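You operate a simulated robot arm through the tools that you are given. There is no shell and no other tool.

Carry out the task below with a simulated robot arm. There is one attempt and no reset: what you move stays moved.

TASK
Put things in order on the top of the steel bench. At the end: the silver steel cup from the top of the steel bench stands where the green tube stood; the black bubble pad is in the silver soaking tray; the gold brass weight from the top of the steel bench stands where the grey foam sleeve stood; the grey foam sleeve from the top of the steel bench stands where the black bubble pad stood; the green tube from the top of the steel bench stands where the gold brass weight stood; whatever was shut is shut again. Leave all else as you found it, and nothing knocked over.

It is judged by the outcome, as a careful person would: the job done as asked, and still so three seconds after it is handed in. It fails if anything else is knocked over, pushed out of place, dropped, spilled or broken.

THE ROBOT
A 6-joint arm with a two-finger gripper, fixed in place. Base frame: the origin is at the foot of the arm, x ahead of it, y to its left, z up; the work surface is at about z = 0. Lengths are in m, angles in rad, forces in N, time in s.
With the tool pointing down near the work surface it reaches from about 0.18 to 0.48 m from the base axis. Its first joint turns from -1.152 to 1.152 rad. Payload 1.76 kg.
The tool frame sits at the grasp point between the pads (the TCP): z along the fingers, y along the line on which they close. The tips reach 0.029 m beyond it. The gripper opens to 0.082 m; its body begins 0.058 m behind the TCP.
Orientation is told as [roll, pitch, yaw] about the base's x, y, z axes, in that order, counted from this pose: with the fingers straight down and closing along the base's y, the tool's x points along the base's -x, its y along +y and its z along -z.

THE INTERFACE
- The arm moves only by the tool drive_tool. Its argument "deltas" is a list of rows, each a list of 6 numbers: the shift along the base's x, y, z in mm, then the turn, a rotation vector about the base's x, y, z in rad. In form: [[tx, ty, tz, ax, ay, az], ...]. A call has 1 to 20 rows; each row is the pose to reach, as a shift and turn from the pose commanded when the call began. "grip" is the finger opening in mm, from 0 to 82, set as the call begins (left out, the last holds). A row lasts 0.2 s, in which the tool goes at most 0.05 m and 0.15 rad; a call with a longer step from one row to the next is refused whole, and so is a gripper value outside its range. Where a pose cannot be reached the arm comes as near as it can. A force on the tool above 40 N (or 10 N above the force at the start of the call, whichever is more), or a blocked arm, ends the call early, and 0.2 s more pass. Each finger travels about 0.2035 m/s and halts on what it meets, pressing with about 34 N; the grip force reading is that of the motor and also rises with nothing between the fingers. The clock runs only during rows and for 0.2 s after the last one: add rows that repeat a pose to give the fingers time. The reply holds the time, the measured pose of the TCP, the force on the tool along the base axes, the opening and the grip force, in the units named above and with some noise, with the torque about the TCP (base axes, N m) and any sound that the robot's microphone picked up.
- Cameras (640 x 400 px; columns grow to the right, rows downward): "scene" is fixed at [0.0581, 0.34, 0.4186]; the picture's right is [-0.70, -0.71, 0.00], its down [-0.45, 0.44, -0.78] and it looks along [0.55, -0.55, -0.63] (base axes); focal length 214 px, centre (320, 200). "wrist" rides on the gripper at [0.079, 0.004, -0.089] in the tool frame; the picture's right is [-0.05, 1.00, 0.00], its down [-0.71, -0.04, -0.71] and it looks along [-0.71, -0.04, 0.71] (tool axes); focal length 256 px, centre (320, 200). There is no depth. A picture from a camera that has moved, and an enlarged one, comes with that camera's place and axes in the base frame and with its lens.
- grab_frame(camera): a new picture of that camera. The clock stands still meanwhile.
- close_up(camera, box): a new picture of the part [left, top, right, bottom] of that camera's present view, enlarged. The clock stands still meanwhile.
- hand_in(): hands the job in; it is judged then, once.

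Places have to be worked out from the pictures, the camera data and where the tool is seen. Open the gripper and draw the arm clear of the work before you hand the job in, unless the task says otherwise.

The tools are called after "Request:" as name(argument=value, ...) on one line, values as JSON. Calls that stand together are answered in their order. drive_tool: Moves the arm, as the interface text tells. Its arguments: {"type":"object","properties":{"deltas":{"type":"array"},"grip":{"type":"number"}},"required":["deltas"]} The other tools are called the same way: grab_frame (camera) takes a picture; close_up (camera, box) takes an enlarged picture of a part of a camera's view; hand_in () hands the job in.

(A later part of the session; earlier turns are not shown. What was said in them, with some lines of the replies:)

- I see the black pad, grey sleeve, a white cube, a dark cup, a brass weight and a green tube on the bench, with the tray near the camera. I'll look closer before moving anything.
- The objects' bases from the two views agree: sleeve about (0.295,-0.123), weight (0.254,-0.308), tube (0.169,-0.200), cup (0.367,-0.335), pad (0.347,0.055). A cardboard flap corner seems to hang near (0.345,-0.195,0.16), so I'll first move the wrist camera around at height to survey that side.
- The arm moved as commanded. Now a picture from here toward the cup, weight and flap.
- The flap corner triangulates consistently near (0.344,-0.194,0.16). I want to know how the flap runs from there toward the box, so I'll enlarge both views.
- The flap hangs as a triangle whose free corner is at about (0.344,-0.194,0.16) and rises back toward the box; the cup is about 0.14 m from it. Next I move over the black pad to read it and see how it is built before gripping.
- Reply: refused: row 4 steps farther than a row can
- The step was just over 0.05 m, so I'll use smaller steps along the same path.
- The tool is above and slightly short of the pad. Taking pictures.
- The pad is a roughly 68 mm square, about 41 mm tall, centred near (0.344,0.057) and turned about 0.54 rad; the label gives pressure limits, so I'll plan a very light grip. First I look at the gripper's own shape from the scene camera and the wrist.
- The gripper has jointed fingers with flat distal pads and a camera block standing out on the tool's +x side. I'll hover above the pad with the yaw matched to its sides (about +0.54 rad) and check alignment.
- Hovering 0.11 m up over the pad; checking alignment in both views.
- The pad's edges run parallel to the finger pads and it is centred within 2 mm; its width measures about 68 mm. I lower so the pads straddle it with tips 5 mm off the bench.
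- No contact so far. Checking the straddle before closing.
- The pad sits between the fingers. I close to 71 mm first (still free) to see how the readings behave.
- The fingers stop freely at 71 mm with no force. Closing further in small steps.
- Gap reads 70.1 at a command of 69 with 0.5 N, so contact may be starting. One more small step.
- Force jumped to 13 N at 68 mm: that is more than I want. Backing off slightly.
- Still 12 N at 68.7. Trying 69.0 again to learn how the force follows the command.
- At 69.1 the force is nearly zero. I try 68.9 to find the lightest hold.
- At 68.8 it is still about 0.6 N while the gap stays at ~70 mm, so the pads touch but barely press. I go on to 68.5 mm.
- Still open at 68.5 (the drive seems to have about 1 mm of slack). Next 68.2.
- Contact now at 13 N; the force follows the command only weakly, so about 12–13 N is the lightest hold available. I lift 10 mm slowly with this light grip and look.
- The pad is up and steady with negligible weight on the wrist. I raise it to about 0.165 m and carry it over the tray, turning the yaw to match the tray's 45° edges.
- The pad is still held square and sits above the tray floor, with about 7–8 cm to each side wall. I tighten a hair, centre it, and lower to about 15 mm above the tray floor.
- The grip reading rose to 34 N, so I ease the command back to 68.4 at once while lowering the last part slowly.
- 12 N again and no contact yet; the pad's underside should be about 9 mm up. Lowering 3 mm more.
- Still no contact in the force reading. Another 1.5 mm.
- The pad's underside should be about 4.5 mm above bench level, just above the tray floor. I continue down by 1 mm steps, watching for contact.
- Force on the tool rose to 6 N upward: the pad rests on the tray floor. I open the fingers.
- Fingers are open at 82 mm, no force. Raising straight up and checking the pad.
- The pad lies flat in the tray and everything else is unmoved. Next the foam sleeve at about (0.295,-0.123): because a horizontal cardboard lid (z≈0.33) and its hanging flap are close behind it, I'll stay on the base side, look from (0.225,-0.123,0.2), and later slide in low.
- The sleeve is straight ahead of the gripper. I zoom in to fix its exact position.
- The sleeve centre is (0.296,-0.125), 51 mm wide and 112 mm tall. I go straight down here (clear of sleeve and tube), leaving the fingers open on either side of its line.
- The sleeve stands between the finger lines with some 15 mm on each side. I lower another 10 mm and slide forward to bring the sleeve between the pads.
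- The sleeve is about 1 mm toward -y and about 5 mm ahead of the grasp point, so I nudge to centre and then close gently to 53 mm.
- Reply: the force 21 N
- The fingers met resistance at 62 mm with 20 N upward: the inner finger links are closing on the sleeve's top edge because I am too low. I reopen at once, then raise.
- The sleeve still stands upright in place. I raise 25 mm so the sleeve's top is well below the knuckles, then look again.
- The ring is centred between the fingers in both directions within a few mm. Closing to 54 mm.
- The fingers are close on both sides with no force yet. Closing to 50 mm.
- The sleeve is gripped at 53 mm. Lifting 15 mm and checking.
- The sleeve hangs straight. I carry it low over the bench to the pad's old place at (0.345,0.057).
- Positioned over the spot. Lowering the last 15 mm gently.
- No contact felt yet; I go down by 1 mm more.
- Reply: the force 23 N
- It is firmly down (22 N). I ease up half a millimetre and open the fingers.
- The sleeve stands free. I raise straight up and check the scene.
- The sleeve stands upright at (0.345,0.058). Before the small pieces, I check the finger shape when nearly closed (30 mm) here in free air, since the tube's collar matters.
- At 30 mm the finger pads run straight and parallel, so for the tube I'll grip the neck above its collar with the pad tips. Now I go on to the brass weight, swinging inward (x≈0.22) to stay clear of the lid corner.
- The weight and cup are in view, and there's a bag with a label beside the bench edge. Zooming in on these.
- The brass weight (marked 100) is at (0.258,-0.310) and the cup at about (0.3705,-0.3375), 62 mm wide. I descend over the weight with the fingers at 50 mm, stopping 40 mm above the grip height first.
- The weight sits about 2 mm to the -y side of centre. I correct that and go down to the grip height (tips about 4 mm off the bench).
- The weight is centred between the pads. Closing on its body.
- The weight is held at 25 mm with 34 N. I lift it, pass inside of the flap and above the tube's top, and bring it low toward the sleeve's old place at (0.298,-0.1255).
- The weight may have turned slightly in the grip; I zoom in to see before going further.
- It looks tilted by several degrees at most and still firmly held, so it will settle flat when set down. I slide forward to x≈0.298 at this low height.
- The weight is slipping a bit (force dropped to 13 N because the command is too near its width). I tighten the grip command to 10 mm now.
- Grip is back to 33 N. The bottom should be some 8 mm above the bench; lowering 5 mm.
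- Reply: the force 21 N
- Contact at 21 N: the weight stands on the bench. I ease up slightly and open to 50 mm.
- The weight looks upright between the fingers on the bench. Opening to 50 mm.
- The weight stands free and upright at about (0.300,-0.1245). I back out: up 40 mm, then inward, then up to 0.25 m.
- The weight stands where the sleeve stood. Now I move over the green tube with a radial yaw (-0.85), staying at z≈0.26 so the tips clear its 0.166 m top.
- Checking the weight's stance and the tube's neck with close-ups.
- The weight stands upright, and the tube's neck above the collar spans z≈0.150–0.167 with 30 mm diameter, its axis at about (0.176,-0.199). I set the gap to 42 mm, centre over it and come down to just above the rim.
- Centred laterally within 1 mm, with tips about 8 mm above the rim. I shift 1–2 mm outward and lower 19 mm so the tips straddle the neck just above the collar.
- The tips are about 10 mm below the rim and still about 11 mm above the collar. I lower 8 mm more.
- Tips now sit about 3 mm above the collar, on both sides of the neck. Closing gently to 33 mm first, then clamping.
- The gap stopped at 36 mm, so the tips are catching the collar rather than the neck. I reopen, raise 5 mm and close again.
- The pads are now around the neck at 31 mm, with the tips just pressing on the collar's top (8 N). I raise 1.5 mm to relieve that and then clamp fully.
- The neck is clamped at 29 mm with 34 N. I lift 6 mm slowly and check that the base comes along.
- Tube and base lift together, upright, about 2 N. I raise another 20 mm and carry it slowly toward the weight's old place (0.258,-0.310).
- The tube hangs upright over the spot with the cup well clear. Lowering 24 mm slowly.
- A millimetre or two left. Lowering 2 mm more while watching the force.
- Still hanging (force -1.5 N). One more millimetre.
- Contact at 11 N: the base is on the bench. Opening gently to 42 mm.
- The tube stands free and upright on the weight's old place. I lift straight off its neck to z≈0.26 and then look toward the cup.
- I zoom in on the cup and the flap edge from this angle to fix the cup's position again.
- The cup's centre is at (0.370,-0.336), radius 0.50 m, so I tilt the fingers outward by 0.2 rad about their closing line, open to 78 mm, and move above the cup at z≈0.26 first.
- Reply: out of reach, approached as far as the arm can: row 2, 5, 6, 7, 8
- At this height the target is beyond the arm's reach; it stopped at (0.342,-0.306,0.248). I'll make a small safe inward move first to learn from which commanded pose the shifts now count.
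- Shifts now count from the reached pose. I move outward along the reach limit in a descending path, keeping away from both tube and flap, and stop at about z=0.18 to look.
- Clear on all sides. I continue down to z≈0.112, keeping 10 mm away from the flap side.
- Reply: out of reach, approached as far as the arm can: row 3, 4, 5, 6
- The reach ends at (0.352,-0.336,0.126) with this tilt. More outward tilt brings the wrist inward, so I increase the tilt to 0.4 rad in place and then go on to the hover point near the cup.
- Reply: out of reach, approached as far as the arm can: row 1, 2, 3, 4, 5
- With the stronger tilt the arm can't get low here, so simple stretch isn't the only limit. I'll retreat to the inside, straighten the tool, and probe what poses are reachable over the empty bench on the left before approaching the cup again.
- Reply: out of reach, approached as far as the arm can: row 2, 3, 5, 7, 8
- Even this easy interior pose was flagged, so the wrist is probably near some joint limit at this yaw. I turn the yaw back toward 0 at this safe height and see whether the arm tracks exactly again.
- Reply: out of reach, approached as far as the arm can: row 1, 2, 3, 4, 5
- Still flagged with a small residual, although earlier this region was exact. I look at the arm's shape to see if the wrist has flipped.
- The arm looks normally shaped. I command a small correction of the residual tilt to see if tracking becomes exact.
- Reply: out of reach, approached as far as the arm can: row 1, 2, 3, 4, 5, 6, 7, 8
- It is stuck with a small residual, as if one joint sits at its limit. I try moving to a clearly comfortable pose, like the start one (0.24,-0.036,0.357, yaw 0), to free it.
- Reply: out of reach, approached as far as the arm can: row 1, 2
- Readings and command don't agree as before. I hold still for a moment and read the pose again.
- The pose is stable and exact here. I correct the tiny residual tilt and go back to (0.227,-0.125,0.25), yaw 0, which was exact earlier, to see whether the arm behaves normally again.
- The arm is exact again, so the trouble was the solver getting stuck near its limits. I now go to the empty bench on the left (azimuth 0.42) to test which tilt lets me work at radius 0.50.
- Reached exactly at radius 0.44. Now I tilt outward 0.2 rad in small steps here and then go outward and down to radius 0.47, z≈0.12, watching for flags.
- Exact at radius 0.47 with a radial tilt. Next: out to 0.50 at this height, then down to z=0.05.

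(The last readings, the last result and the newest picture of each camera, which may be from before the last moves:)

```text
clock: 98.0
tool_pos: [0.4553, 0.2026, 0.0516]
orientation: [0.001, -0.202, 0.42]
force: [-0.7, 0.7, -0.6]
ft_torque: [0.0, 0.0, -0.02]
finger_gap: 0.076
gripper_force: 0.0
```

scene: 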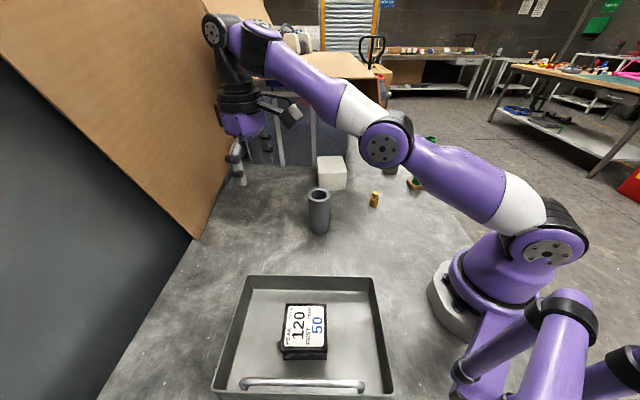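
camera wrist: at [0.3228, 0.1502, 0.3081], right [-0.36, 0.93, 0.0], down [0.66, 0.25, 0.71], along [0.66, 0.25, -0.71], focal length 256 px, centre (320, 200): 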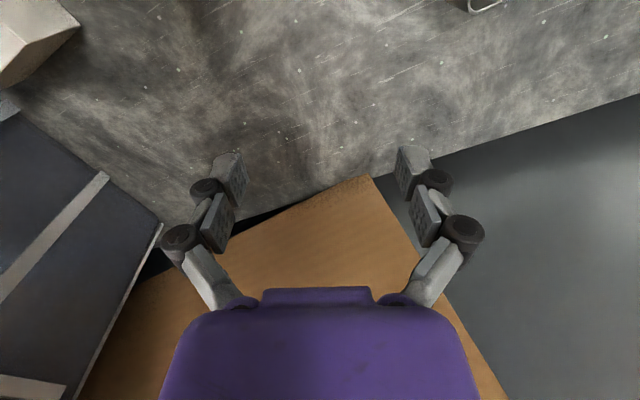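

Reachable exactly: radius 0.50, z=0.05 with a purely radial tilt of 0.2 rad. So for the cup I'll keep the tool axis in the arm's own vertical plane. Retracting up and straightening now.

Request:
drive_tool(deltas=[[-9, -4, 25, 0, 0, 0], [-18, -8, 50, 0, 0, 0], [-27, -12, 75, 0, 0, 0], [-40, -18, 105, 0, 0, 0], [-55, -24, 135, 0, 0, 0], [-72, -32, 165, 0, 0, 0], [-90, -40, 195, 0, 0, 0], [-100, -44, 200, -0.0204, 0.0457, 0], [-110, -49, 200, -0.0408, 0.0913, 0], [-120, -53, 200, -0.0612, 0.137, 0], [-130, -58, 200, -0.0816, 0.1826, 0], [-130, -58, 200, -0.0816, 0.1826, 0]], grip=42)

```text
clock: 100.6
tool_pos: [0.3247, 0.1445, 0.2514]
orientation: [0.0, -0.002, 0.42]
force: [0.5, 0.8, -0.2]
ft_torque: [0.02, 0.02, 0.02]
finger_gap: 0.042
gripper_force: 0.1
```

Straight again. I travel back along the inside at z=0.25 to (0.289,-0.262), turning the yaw to -0.887, with the fingers at 42 mm to stay slim.

Request:
drive_tool(deltas=[[-25, -35, 0, 0, 0, -0.12], [-50, -68, 0, 0, 0, -0.24], [-72, -100, 0, 0, 0, -0.36], [-90, -135, 0, 0, 0, -0.48], [-100, -172, 0, 0, 0, -0.6], [-107, -210, 0, 0, 0, -0.72], [-110, -248, 0, 0, 0, -0.84], [-108, -286, 0, 0, 0, -0.96], [-100, -323, 0, 0, 0, -1.08], [-82, -355, 0, 0, 0, -1.2], [-60, -383, 0, 0, 0, -1.307], [-36.6, -406.7, 0, 0, 0, -1.307], [-36.6, -406.7, 0, 0, 0, -1.307]])

Request:
grab_frame(camera="scene")

Request:
grab_frame(camera="wrist")

```text
clock: 103.4
tool_pos: [0.2911, -0.2621, 0.2513]
orientation: [0.001, -0.001, -0.889]
force: [-0.5, -0.3, 0.3]
ft_torque: [0.0, 0.03, -0.01]
finger_gap: 0.0417
gripper_force: 0.0
```

```text
taken
```

scene: 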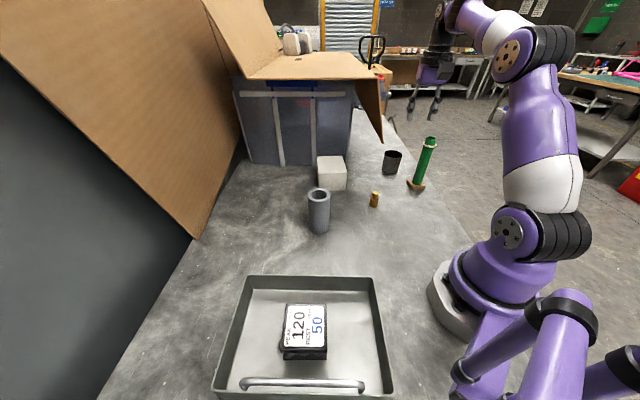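

```text
taken
camera wrist: at [0.2409, -0.1964, 0.3403], right [0.81, 0.59, 0.0], down [0.42, -0.57, 0.71], along [0.42, -0.57, -0.71], focal length 256 px, centre (320, 200)
```

wrist: 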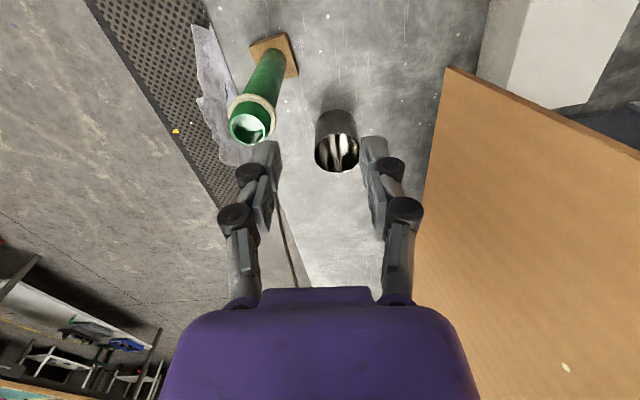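

Everything is as left, and the cup lies straight ahead. I tilt radially by 0.2 rad in small steps and move outward and down to radius 0.488, z≈0.175.

Request:
drive_tool(deltas=[[0, 0, 0, -0.0335, -0.0371, 0], [0, 0, 0, -0.067, -0.0743, 0], [0, 0, 0, -0.1005, -0.1114, 0], [0, 0, 0, -0.134, -0.1485, 0], [22, -20.3, -6, -0.134, -0.1485, 0], [44.3, -40.5, -16, -0.134, -0.1485, 0], [62.8, -57.3, -46, -0.134, -0.1485, 0], [72.4, -66, -76, -0.134, -0.1485, 0], [72.4, -66, -76, -0.134, -0.1485, 0]])

Request:
grab_frame(camera="wrist")

Request:
close_up(camera="scene", box=[350, 60, 478, 200])

```text
clock: 105.4
tool_pos: [0.3623, -0.3282, 0.1744]
orientation: [0.029, -0.202, -0.889]
force: [-0.1, 0.0, -0.7]
ft_torque: [0.0, 0.0, -0.01]
finger_gap: 0.0418
gripper_force: 0.0
```

```text
taken
camera wrist: at [0.3009, -0.2524, 0.2463], right [0.8, 0.59, 0.04], down [0.3, -0.47, 0.83], along [0.51, -0.66, -0.55], focal length 256 px, centre (320, 200)
```

wrist: 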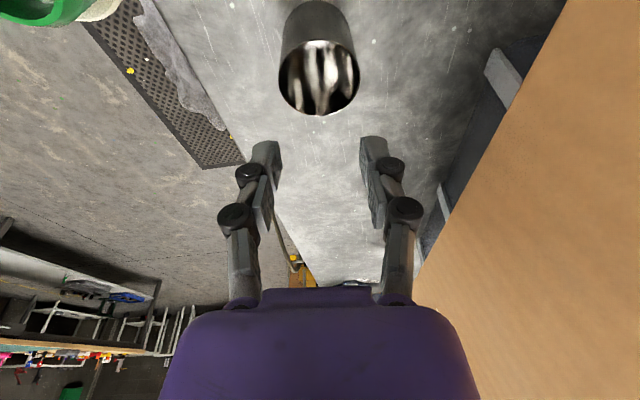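

```text
2.86 times, centred on (414, 130) of scene
camera zoom: at [0.0581, 0.34, 0.4186], right [-0.7, -0.71, 0.0], down [-0.45, 0.44, -0.78], along [0.55, -0.55, -0.63], focal length 613 px, centre (51, 400)
```

zoom: 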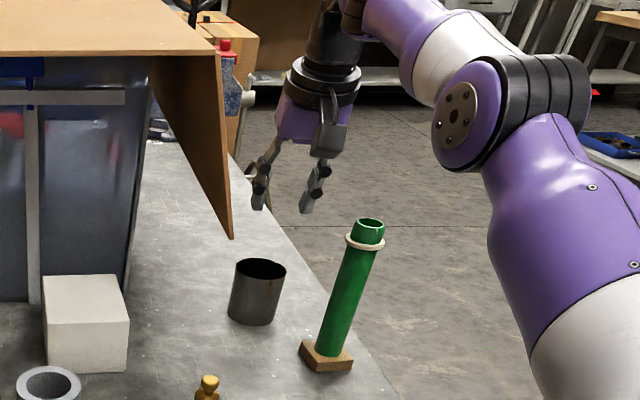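

Exact and clear; the cup's rim centre works out at (0.3705,-0.335). I go down to z≈0.108 over the cup with the fingers still narrow and above the rim.

Request:
drive_tool(deltas=[[3, -2.5, -22, 0, 0, 0], [6, -5, -42, 0, 0, 0], [9.4, -7.5, -58, 0, 0, 0], [9.4, -7.5, -66, 0, 0, 0], [9.4, -7.5, -66, 0, 0, 0]])

Request:
grab_frame(camera="wrist")

Request:
close_up(camera="scene", box=[350, 80, 478, 200])

```text
clock: 106.6
tool_pos: [0.3714, -0.3369, 0.1102]
orientation: [0.03, -0.201, -0.89]
force: [0.3, 0.4, 0.3]
ft_torque: [-0.05, 0.01, -0.03]
finger_gap: 0.0418
gripper_force: 0.2
```

```text
taken
camera wrist: at [0.3102, -0.2591, 0.1813], right [0.8, 0.59, 0.04], down [0.3, -0.47, 0.83], along [0.51, -0.66, -0.55], focal length 256 px, centre (320, 200)
```

wrist: 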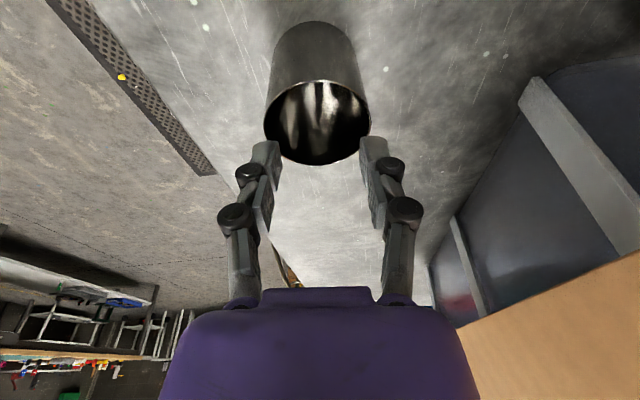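

```text
3.33 times, centred on (414, 140) of scene
camera zoom: at [0.0581, 0.34, 0.4186], right [-0.7, -0.71, 0.0], down [-0.45, 0.44, -0.78], along [0.55, -0.55, -0.63], focal length 715 px, centre (7, 400)
```

zoom: 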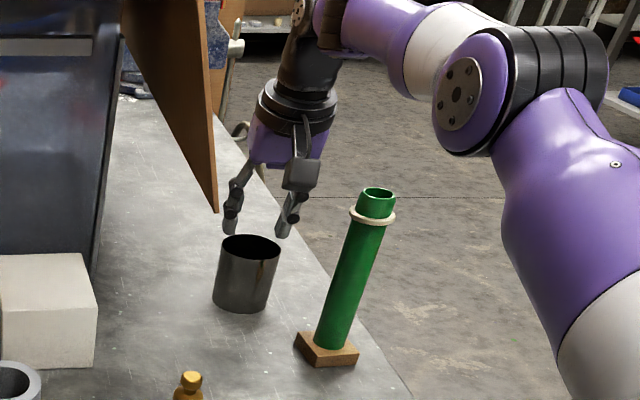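

Just above the rim and centred within 1–3 mm. I open to 78 mm here and check the clearance to the flap and tube.

Request:
drive_tool(deltas=[[-1, 1, 0, 0, 0, 0], [-1, 1, 0, 0, 0, 0], [-1, 1, 0, 0, 0, 0]], grip=78)

Request:
grab_frame(camera="wrist")

Request:
close_up(camera="scene", box=[360, 90, 456, 190])

```text
clock: 107.4
tool_pos: [0.3706, -0.3335, 0.1096]
orientation: [0.029, -0.198, -0.889]
force: [0.0, -0.3, 0.6]
ft_torque: [-0.02, 0.01, -0.01]
finger_gap: 0.0781
gripper_force: 0.0
```

```text
taken
camera wrist: at [0.3091, -0.2582, 0.1816], right [0.8, 0.59, 0.04], down [0.3, -0.47, 0.83], along [0.51, -0.66, -0.55], focal length 256 px, centre (320, 200)
```

wrist: 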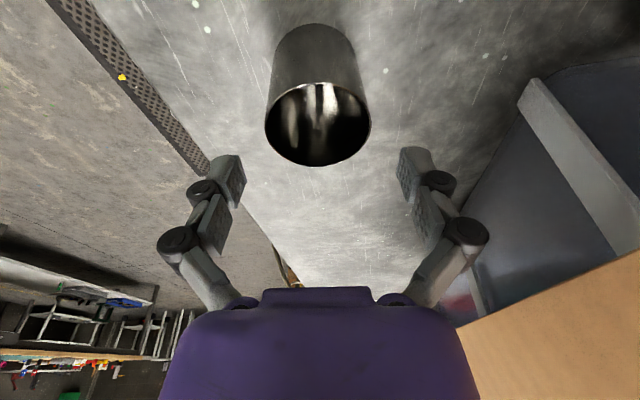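

```text
4.00 times, centred on (408, 140) of scene
camera zoom: at [0.0581, 0.34, 0.4186], right [-0.7, -0.71, 0.0], down [-0.45, 0.44, -0.78], along [0.55, -0.55, -0.63], focal length 858 px, centre (-32, 440)
```

zoom: 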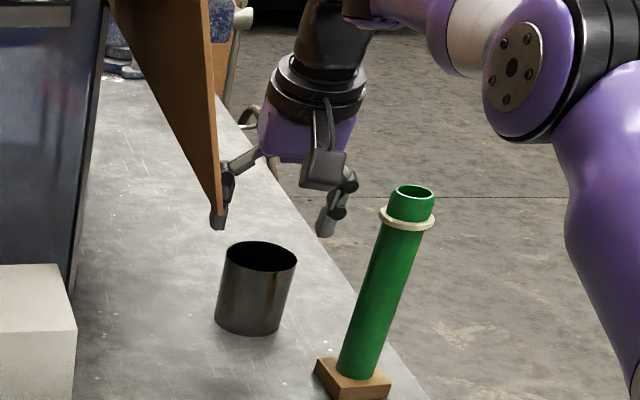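

No contact and good clearance. I descend around the cup to z≈0.052.

Request:
drive_tool(deltas=[[0, 0, -12, 0, 0, 0], [0, 0, -26, 0, 0, 0], [0, 0, -40, 0, 0, 0], [0, 0, -51, 0, 0, 0], [0, 0, -57, 0, 0, 0], [0, 0, -57, 0, 0, 0]])

Request:
grab_frame(camera="wrist")

Request:
close_up(camera="scene", box=[360, 100, 456, 200])

```text
clock: 108.8
tool_pos: [0.3706, -0.3349, 0.0518]
orientation: [0.031, -0.198, -0.889]
force: [0.7, 0.4, -0.4]
ft_torque: [-0.01, 0.0, -0.02]
finger_gap: 0.0781
gripper_force: 0.0
```

```text
taken
camera wrist: at [0.309, -0.2584, 0.1244], right [0.8, 0.59, 0.04], down [0.3, -0.47, 0.83], along [0.51, -0.66, -0.55], focal length 256 px, centre (320, 200)
```

wrist: 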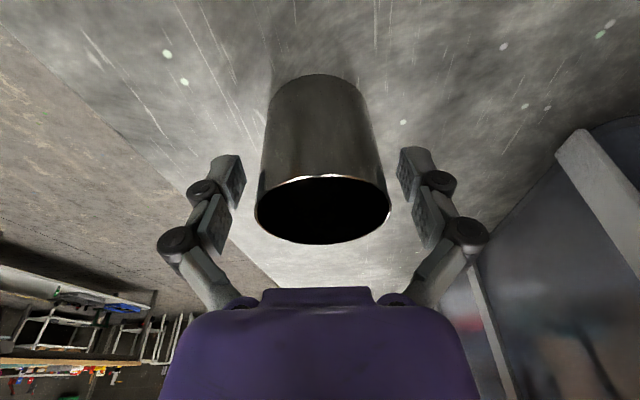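

```text
4.00 times, centred on (408, 150) of scene
camera zoom: at [0.0581, 0.34, 0.4186], right [-0.7, -0.71, 0.0], down [-0.45, 0.44, -0.78], along [0.55, -0.55, -0.63], focal length 858 px, centre (-32, 400)
```

zoom: 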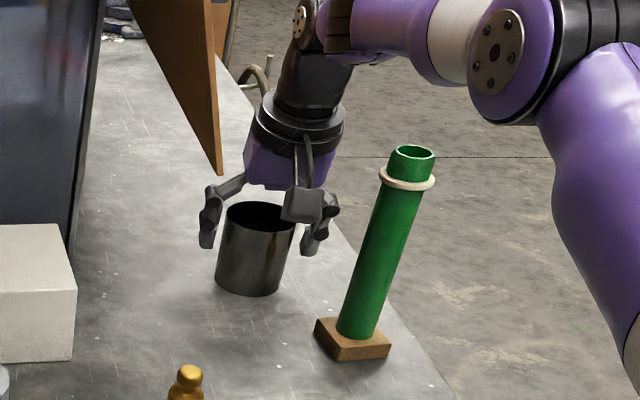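

The cup is centred between the pads. I go 8 mm lower for a better hold, then close toward contact.

Request:
drive_tool(deltas=[[0, 0, -4, 0, 0, 0], [-1, 1, -8, 0, 0, 0], [-1, 1, -8, 0, 0, 0]])

Request:
drive_tool(deltas=[[0, 0, 0, 0, 0, 0], [0, 0, 0, 0, 0, 0]], grip=66)

Request:
grab_frame(camera="wrist")

```text
clock: 109.6
tool_pos: [0.3686, -0.334, 0.0445]
orientation: [0.029, -0.2, -0.891]
force: [1.0, 0.0, -0.5]
ft_torque: [-0.06, 0.0, 0.01]
finger_gap: 0.0778
gripper_force: 0.0
```

```text
clock: 110.2
tool_pos: [0.369, -0.3329, 0.0444]
orientation: [0.03, -0.198, -0.891]
force: [-0.2, 0.0, -0.3]
ft_torque: [-0.02, -0.02, 0.01]
finger_gap: 0.0661
gripper_force: 0.1
```

```text
taken
camera wrist: at [0.3078, -0.2576, 0.1167], right [0.8, 0.59, 0.04], down [0.3, -0.47, 0.83], along [0.51, -0.66, -0.55], focal length 256 px, centre (320, 200)
```

wrist: 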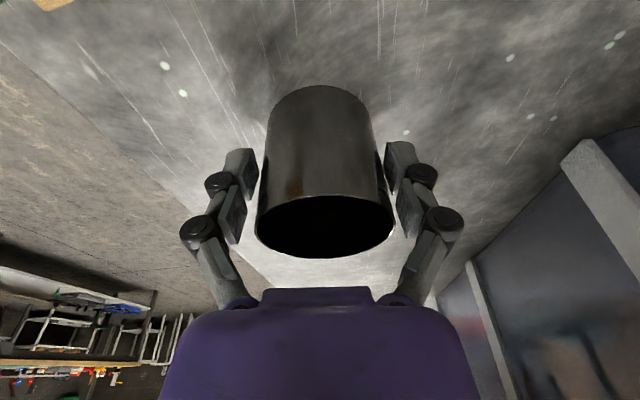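

Both pads are just off the cup's sides. Now closing fully for a firm grip.

Request:
drive_tool(deltas=[[0, 0, 0, 0, 0, 0], [0, 0, 0, 0, 0, 0], [0, 0, 0, 0, 0, 0]], grip=45)

Request:
grab_frame(camera="wrist")

Request:
close_up(camera="scene", box=[360, 110, 440, 190])

```text
clock: 111.0
tool_pos: [0.3678, -0.3333, 0.0453]
orientation: [0.032, -0.2, -0.889]
force: [-0.5, 2.4, 9.0]
ft_torque: [-0.13, 0.2, -0.09]
finger_gap: 0.057
gripper_force: 34.0
```

```text
taken
camera wrist: at [0.3079, -0.2577, 0.1171], right [0.8, 0.59, 0.04], down [0.3, -0.47, 0.83], along [0.51, -0.66, -0.55], focal length 256 px, centre (320, 200)
```

wrist: 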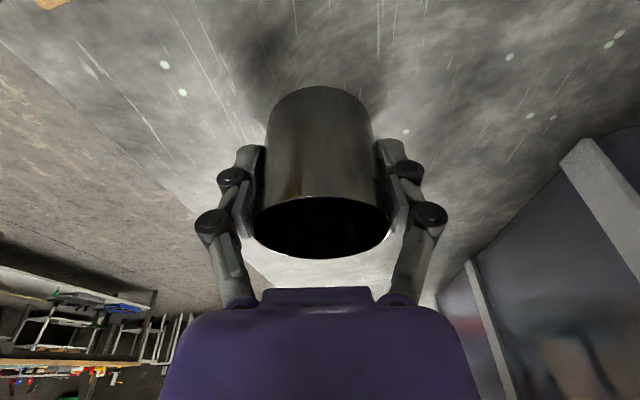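

```text
5.00 times, centred on (400, 150) of scene
camera zoom: at [0.0581, 0.3401, 0.4186], right [-0.7, -0.71, 0.0], down [-0.45, 0.44, -0.78], along [0.55, -0.55, -0.63], focal length 1072 px, centre (-80, 450)
```

zoom: 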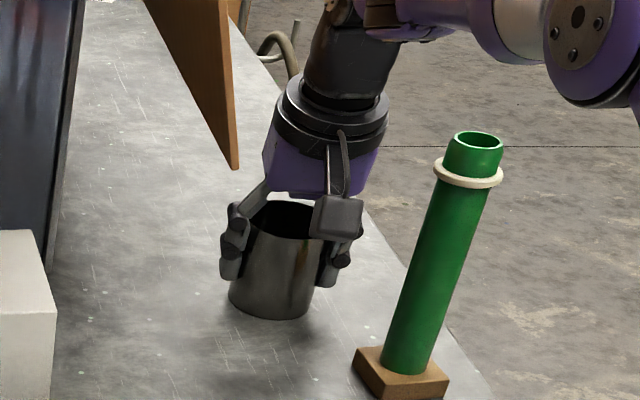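

The cup is clamped at 57 mm with 34 N. I lift 8 mm and check it stays level.

Request:
drive_tool(deltas=[[0, 0, 2, 0, 0, 0], [0, 0, 5, 0, 0, 0], [0, 0, 8, 0, 0, 0], [0, 0, 8, 0, 0, 0]])

Request:
grab_frame(camera="wrist")

Request:
close_up(camera="scene", box=[360, 110, 440, 190])

```text
clock: 112.0
tool_pos: [0.3679, -0.3332, 0.0528]
orientation: [0.029, -0.198, -0.89]
force: [-0.1, -0.4, -1.5]
ft_torque: [0.02, 0.02, 0.0]
finger_gap: 0.0565
gripper_force: 34.0
```

```text
taken
camera wrist: at [0.308, -0.2573, 0.1248], right [0.8, 0.59, 0.04], down [0.3, -0.47, 0.83], along [0.51, -0.66, -0.55], focal length 256 px, centre (320, 200)
```

wrist: 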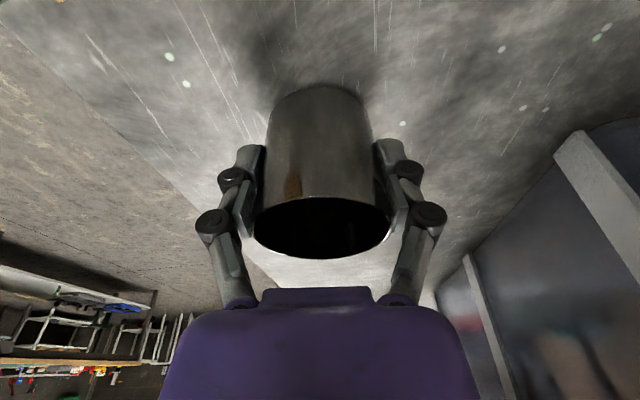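

```text
5.00 times, centred on (400, 150) of scene
camera zoom: at [0.0581, 0.34, 0.4186], right [-0.7, -0.71, 0.0], down [-0.45, 0.44, -0.78], along [0.55, -0.55, -0.63], focal length 1072 px, centre (-80, 450)
```

zoom: 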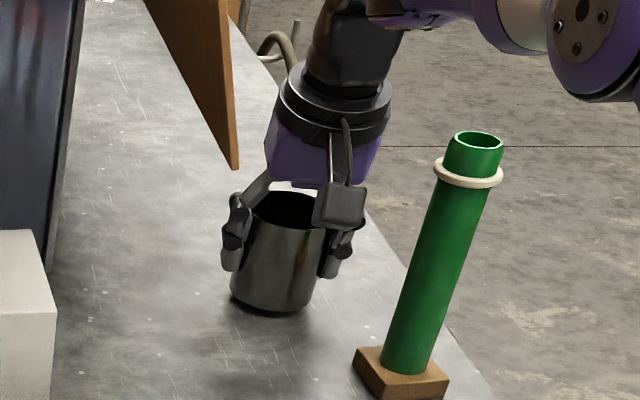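

The cup hangs level at 1.5 N. I carry it up along the reach boundary and inward (clear of flap and above the tube's top), keeping the tilt.

Request:
drive_tool(deltas=[[0, 0, 10, 0, 0, 0], [0, 0, 28, 0, 0, 0], [0, 0, 48, 0, 0, 0], [-2.3, 2.1, 75, 0, 0, 0], [-7.5, 6.8, 105, 0, 0, 0], [-14.2, 12.8, 135, 0, 0, 0], [-23.8, 21.5, 162, 0, 0, 0], [-34.9, 31.6, 182, 0, 0, 0], [-53.4, 48.4, 192, 0, 0, 0], [-72, 65.2, 197, 0, 0, 0], [-72, 65.2, 197, 0, 0, 0]])

Request:
grab_frame(camera="wrist")

Request:
grab_frame(camera="scene")

```text
clock: 114.4
tool_pos: [0.2968, -0.2682, 0.2492]
orientation: [0.029, -0.201, -0.889]
force: [0.0, 0.1, -1.1]
ft_torque: [0.02, 0.03, -0.02]
finger_gap: 0.0563
gripper_force: 33.7
```

```text
taken
camera wrist: at [0.2356, -0.1917, 0.3215], right [0.8, 0.59, 0.04], down [0.3, -0.47, 0.83], along [0.51, -0.66, -0.55], focal length 256 px, centre (320, 200)
```

wrist: 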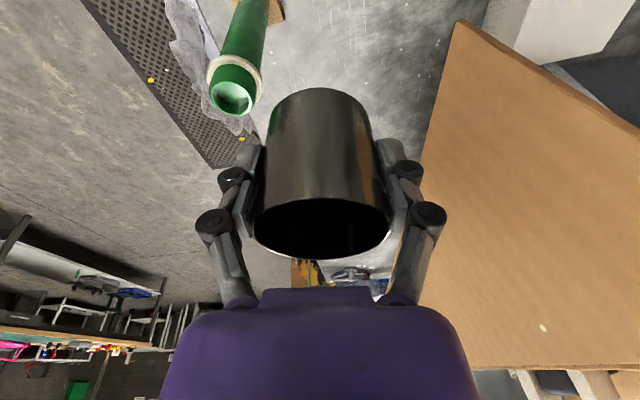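

```text
taken
```

scene: 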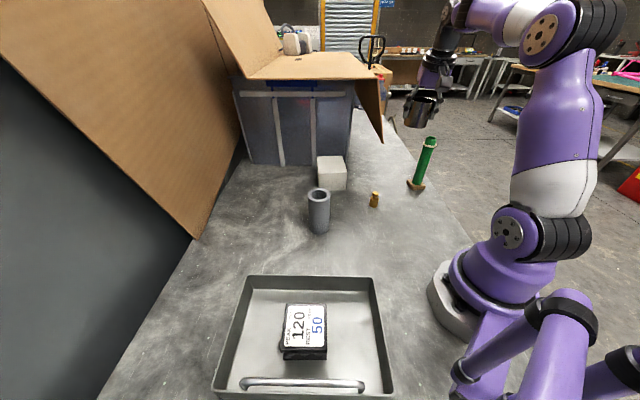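

The cup is safe and level. I bring it inward over the tube's old place, turning with the arm (-0.109 rad), and lower to z≈0.135.

Request:
drive_tool(deltas=[[-15, 9, -5, 0, 0, -0.014], [-40, 23, -15, 0, 0, -0.036], [-65, 38, -35, 0, 0, -0.06], [-88, 51, -62, 0, 0, -0.082], [-107, 62, -88, 0, 0, -0.1], [-117, 68, -108, 0, 0, -0.109], [-120, 69.8, -115, 0, 0, -0.109], [-120, 69.8, -115, 0, 0, -0.109]])

Request:
grab_frame(camera="wrist")

Request:
grab_frame(camera="scene")

```text
clock: 116.2
tool_pos: [0.1758, -0.1993, 0.1352]
orientation: [0.029, -0.201, -0.999]
force: [-0.1, 0.1, 0.1]
ft_torque: [-0.01, 0.0, -0.01]
finger_gap: 0.0561
gripper_force: 33.9
```

```text
taken
camera wrist: at [0.124, -0.1173, 0.2063], right [0.86, 0.5, 0.04], down [0.25, -0.5, 0.83], along [0.44, -0.71, -0.55], focal length 256 px, centre (320, 200)
```

wrist: 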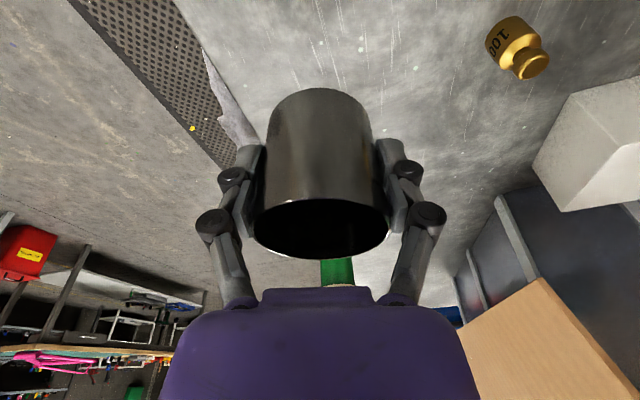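

```text
taken
```

scene: 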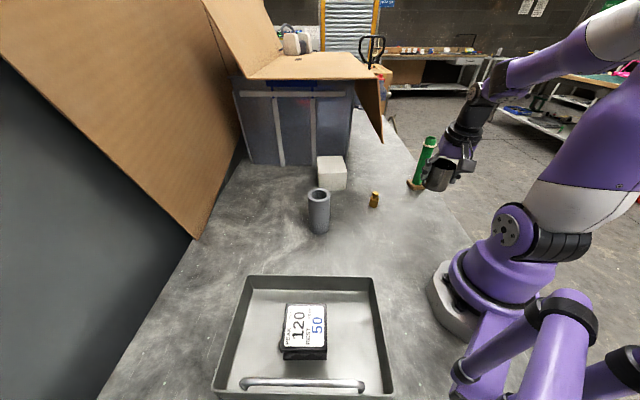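

Exact so far, no flags. Lowering in stages: first to z≈0.08.

Request:
drive_tool(deltas=[[0, 0, -15, 0, 0, 0], [0, 0, -32, 0, 0, 0], [0, 0, -48, 0, 0, 0], [1, -1, -55, 0, 0, 0], [1, -1, -55, 0, 0, 0]])

```text
clock: 117.4
tool_pos: [0.1785, -0.2003, 0.0795]
orientation: [0.03, -0.198, -1.0]
force: [-0.5, -0.2, 0.1]
ft_torque: [0.01, -0.01, -0.02]
finger_gap: 0.0565
gripper_force: 33.9
```

Still exact. Lowering 29 mm more, to just above the bench.

Request:
drive_tool(deltas=[[0, 0, -10, 0, 0, 0], [0, 0, -20, 0, 0, 0], [0, 0, -27, 0, 0, 0], [0, 0, -30, 0, 0, 0], [0, 0, -30, 0, 0, 0]])

Request:
close_up(camera="scene", box=[390, 140, 486, 230])

Request:
grab_frame(camera="wrist")

```text
clock: 118.6
tool_pos: [0.1782, -0.2005, 0.0497]
orientation: [0.028, -0.198, -1.0]
force: [-0.9, 0.7, -1.1]
ft_torque: [-0.01, -0.01, -0.02]
finger_gap: 0.0565
gripper_force: 33.2
```

```text
4.44 times, centred on (438, 185) of scene
camera zoom: at [0.0581, 0.34, 0.4186], right [-0.7, -0.71, 0.0], down [-0.45, 0.44, -0.78], along [0.55, -0.55, -0.63], focal length 953 px, centre (-204, 267)
```

zoom: 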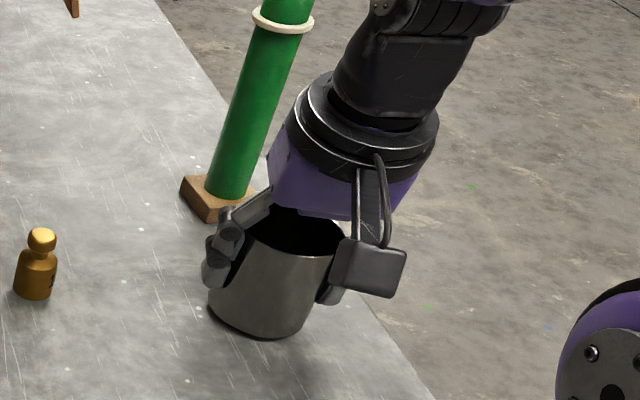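

```text
taken
camera wrist: at [0.1257, -0.1175, 0.1217], right [0.86, 0.5, 0.04], down [0.25, -0.5, 0.83], along [0.44, -0.71, -0.55], focal length 256 px, centre (320, 200)
```

wrist: 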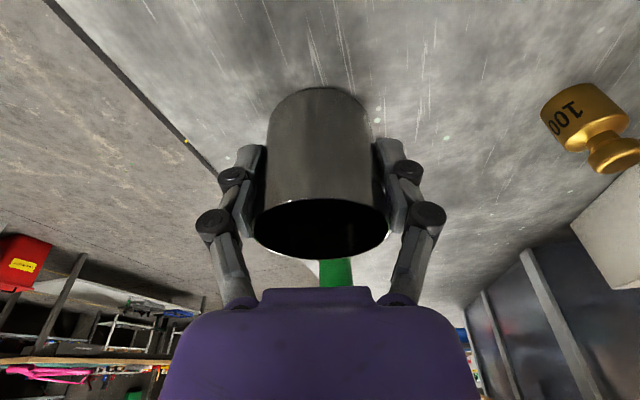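

About 5 mm above the bench. Lowering 4 mm more.

Request:
drive_tool(deltas=[[0, 0, -2, 0, 0, 0], [0, 0, -4, 0, 0, 0], [0, 0, -4, 0, 0, 0]])

```text
clock: 119.4
tool_pos: [0.178, -0.1995, 0.0469]
orientation: [0.03, -0.198, -1.001]
force: [0.1, 0.5, -0.7]
ft_torque: [-0.01, 0.03, -0.02]
finger_gap: 0.056
gripper_force: 33.9
```

Not touching yet. Another 1.2 mm.

Request:
drive_tool(deltas=[[0, 0, -0.6, 0, 0, 0], [0, 0, -1.2, 0, 0, 0], [0, 0, -1.2, 0, 0, 0]])

```text
clock: 120.2
tool_pos: [0.1785, -0.2008, 0.0442]
orientation: [0.031, -0.201, -0.999]
force: [0.3, 3.4, 13.3]
ft_torque: [-0.09, 0.21, -0.08]
finger_gap: 0.0563
gripper_force: 33.6
```

The cup is down (13 N). Opening the fingers to 78 mm.

Request:
drive_tool(deltas=[[0, 0, 0.3, 0, 0, 0], [0, 0, 0.3, 0, 0, 0], [0, 0, 0.3, 0, 0, 0]], grip=78)

Request:
grab_frame(camera="wrist")

Request:
close_up(camera="scene", box=[390, 140, 486, 230])

```text
clock: 121.0
tool_pos: [0.1782, -0.1997, 0.0453]
orientation: [0.028, -0.199, -1.001]
force: [0.3, -0.4, -0.5]
ft_torque: [0.04, 0.04, -0.01]
finger_gap: 0.0781
gripper_force: 0.1
```

```text
taken
camera wrist: at [0.1253, -0.1176, 0.1172], right [0.86, 0.5, 0.04], down [0.25, -0.5, 0.83], along [0.44, -0.71, -0.55], focal length 256 px, centre (320, 200)
```

wrist: 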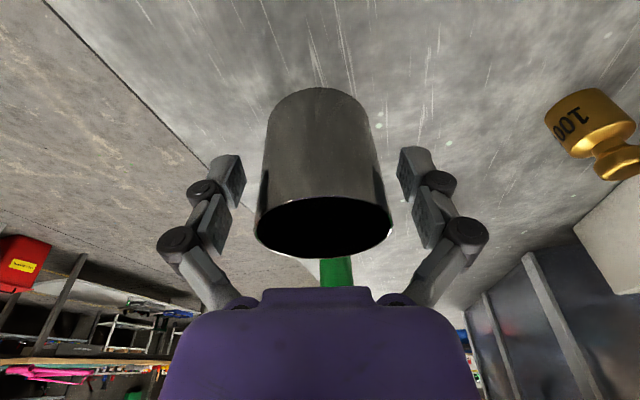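

```text
4.44 times, centred on (438, 185) of scene
camera zoom: at [0.0581, 0.34, 0.4186], right [-0.7, -0.71, 0.0], down [-0.45, 0.44, -0.78], along [0.55, -0.55, -0.63], focal length 953 px, centre (-204, 267)
```

zoom: 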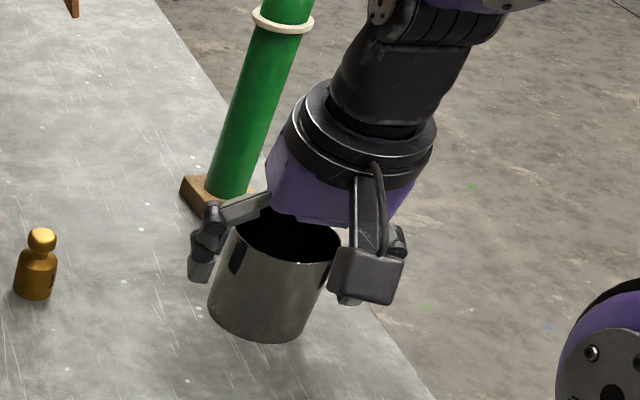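

The cup stands free. I raise straight up off it.

Request:
drive_tool(deltas=[[0, 0, 12, 0, 0, 0], [0, 0, 32, 0, 0, 0], [0, 0, 60, 0, 0, 0], [0, 0, 95, 0, 0, 0], [0, 0, 130, 0, 0, 0], [0, 0, 165, 0, 0, 0], [0, 0, 190, 0, 0, 0], [0, 0, 190, 0, 0, 0]])

Request:
grab_frame(camera="scene")

Request:
grab_frame(camera="wrist")

```text
clock: 122.8
tool_pos: [0.1785, -0.1993, 0.2348]
orientation: [0.03, -0.202, -0.999]
force: [0.6, -0.6, -0.5]
ft_torque: [0.0, -0.02, 0.02]
finger_gap: 0.0778
gripper_force: 0.0
```

```text
taken
```

scene: 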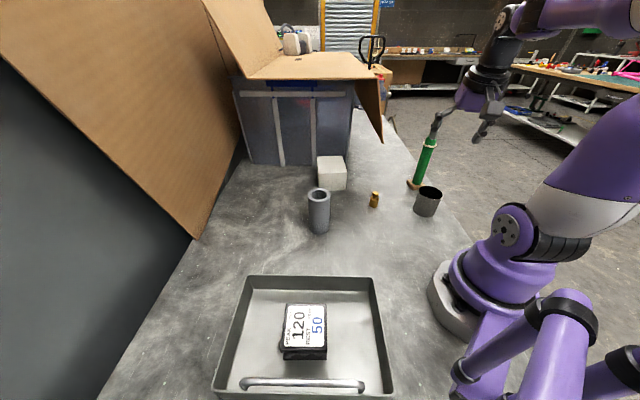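

```text
taken
camera wrist: at [0.1254, -0.117, 0.3072], right [0.86, 0.5, 0.04], down [0.25, -0.5, 0.83], along [0.44, -0.71, -0.55], focal length 256 px, centre (320, 200)
```

wrist: 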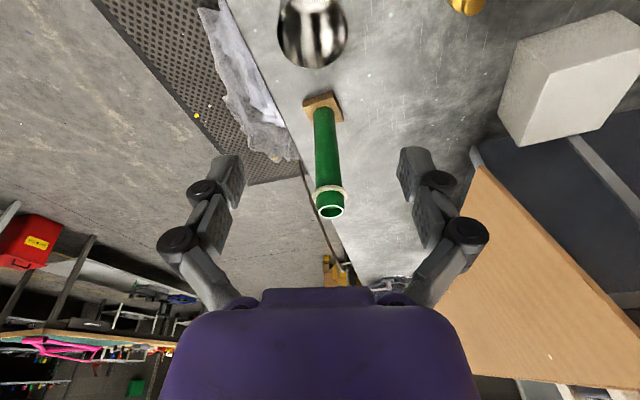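

All five pieces are standing in place. I straighten the tool and draw the arm back to its starting area.

Request:
drive_tool(deltas=[[0, 5, 15, 0.0374, 0.0332, 0], [5, 15, 35, 0.0748, 0.0664, 0], [10, 30, 55, 0.1122, 0.0996, 0], [18, 50, 75, 0.1496, 0.1328, 0], [30, 80, 95, 0.1496, 0.1328, 0], [42, 110, 110, 0.1496, 0.1328, 0], [54, 138, 120, 0.1496, 0.1328, 0], [62, 163, 122, 0.1496, 0.1328, 0], [62, 163, 122, 0.1496, 0.1328, 0]])

Request:
grab_frame(camera="scene")

Request:
close_up(camera="scene", box=[300, 130, 460, 240])

Request:
grab_frame(camera="wrist")

```text
clock: 124.8
tool_pos: [0.2395, -0.0354, 0.3568]
orientation: [0.001, -0.001, -0.998]
force: [0.5, -0.6, 0.3]
ft_torque: [-0.04, -0.03, 0.02]
finger_gap: 0.0781
gripper_force: 0.2
out of reach, approached as far as the arm can: row 3
```

```text
taken
```

scene: 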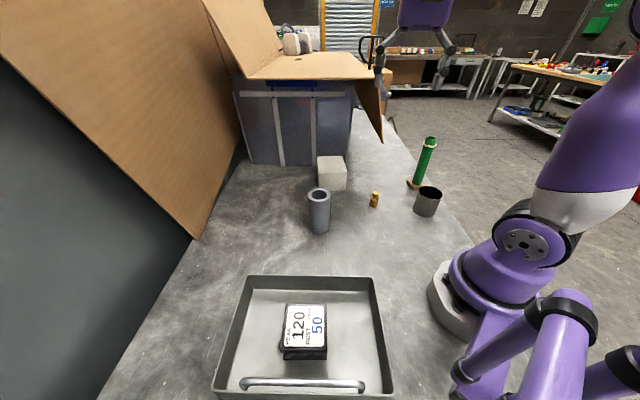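

```text
3.64 times, centred on (380, 185) of scene
camera zoom: at [0.0581, 0.3401, 0.4186], right [-0.7, -0.71, 0.0], down [-0.45, 0.44, -0.78], along [0.55, -0.55, -0.63], focal length 780 px, centre (102, 254)
```

zoom: 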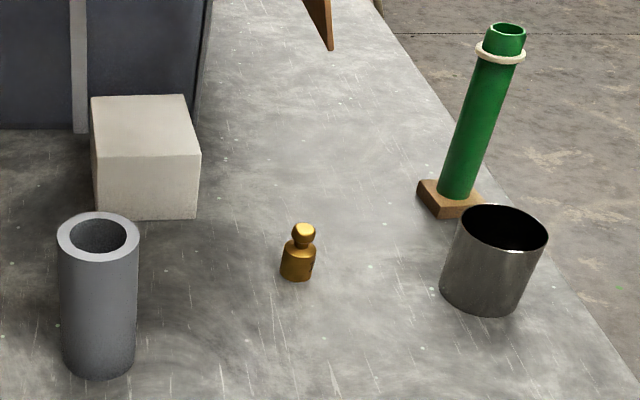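

```text
taken
camera wrist: at [0.198, 0.0344, 0.4455], right [0.87, 0.5, 0.0], down [0.35, -0.61, 0.71], along [0.35, -0.61, -0.71], focal length 256 px, centre (320, 200)
```

wrist: 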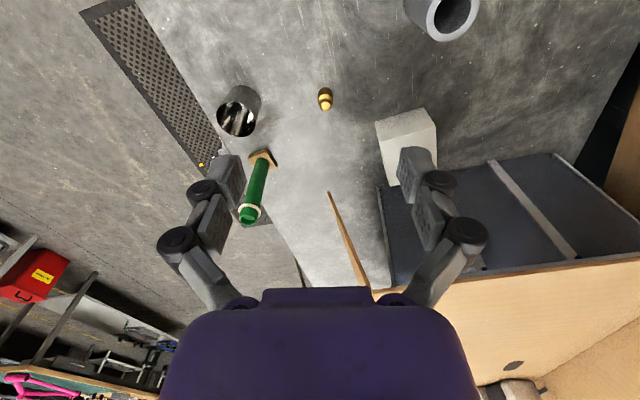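

From the pictures: the cup stands at the tube's old spot (within several mm), the tube at the weight's, the weight at the sleeve's, the sleeve at the pad's, and the pad lies in the tray; cube, flap and tray look unchanged. I open the gripper fully and hold still a moment before a last check.

Request:
drive_tool(deltas=[[0, 0, 0, 0, 0, 0.1], [0, 0, 0, 0, 0, 0.2], [0, 0, 0, 0, 0, 0.2], [0, 0, 0, 0, 0, 0.2], [0, 0, 0, 0, 0, 0.2]], grip=82)

Request:
grab_frame(camera="scene")

Request:
close_up(camera="scene", box=[200, 250, 400, 400])

```text
clock: 126.0
tool_pos: [0.2394, -0.0372, 0.356]
orientation: [0.0, -0.003, -0.798]
force: [0.0, 0.1, 0.2]
ft_torque: [-0.02, 0.0, 0.0]
finger_gap: 0.0818
gripper_force: 0.0
```

```text
taken
```

scene: 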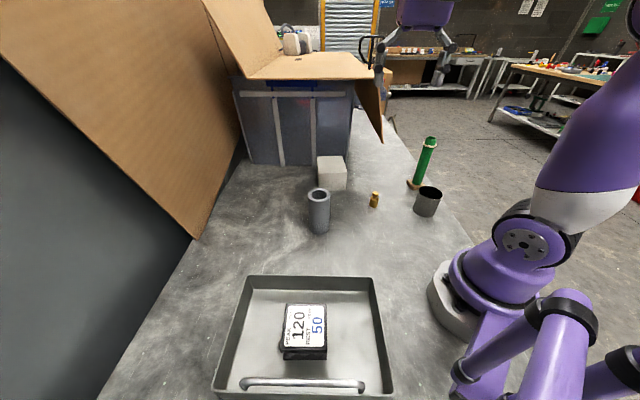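

```text
2.67 times, centred on (300, 325) of scene
camera zoom: at [0.0581, 0.34, 0.4186], right [-0.7, -0.71, 0.0], down [-0.45, 0.44, -0.78], along [0.55, -0.55, -0.63], focal length 572 px, centre (373, -133)
```

zoom: 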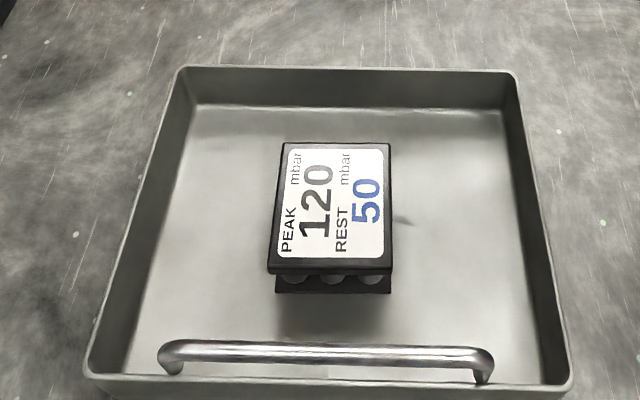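

Everything is still and upright, the pad is flat in the tray, the gripper is open and the arm is clear. Handing in.

Request:
hand_in()

```text
The job is handed in.
```

I moved all five pieces and handed the job in. In the last pictures everything stands upright and still. I don't have a verdict back, only the note that it was handed in.

| Piece | Now stands | How close |
|---|---|---|
| Black bubble pad | flat in the silver soaking tray | clear of the walls |
| Grey foam sleeve | where the pad stood | within about 2 mm |
| Gold brass weight | where the sleeve stood | within a few mm |
| Green tube | where the weight stood | within a few mm |
| Silver steel cup | where the green tube stood | about 5–10 mm farther from the arm's base |

The white cube, the cardboard flap and the tray look unmoved. Nothing was opened, so nothing needed shutting. The gripper is open and the arm is back near its starting position.

Some things went less than cleanly:

- **Pad grip:** the pad's label reads PEAK 120 mbar, REST 50 mbar. I held it at about 12–13 N for most of the carry. The grip reading jumped to 34 N once and 28 N once, briefly. I can't tell how that compares with the label, since I don't know the contact area. The pad shows no visible damage.
- **Sleeve:** my first grip was too low and pressed on its top edge (about 20 N on the arm, with the grip at full force). It stayed upright, and I gripped it again higher.
- **Brass weight:** it slipped several millimetres in the fingers while I carried it. I tightened the grip, and it ended up standing upright.
- **Green tube:** my first grip closed on the collar instead of the neck. I reopened and gripped the neck.
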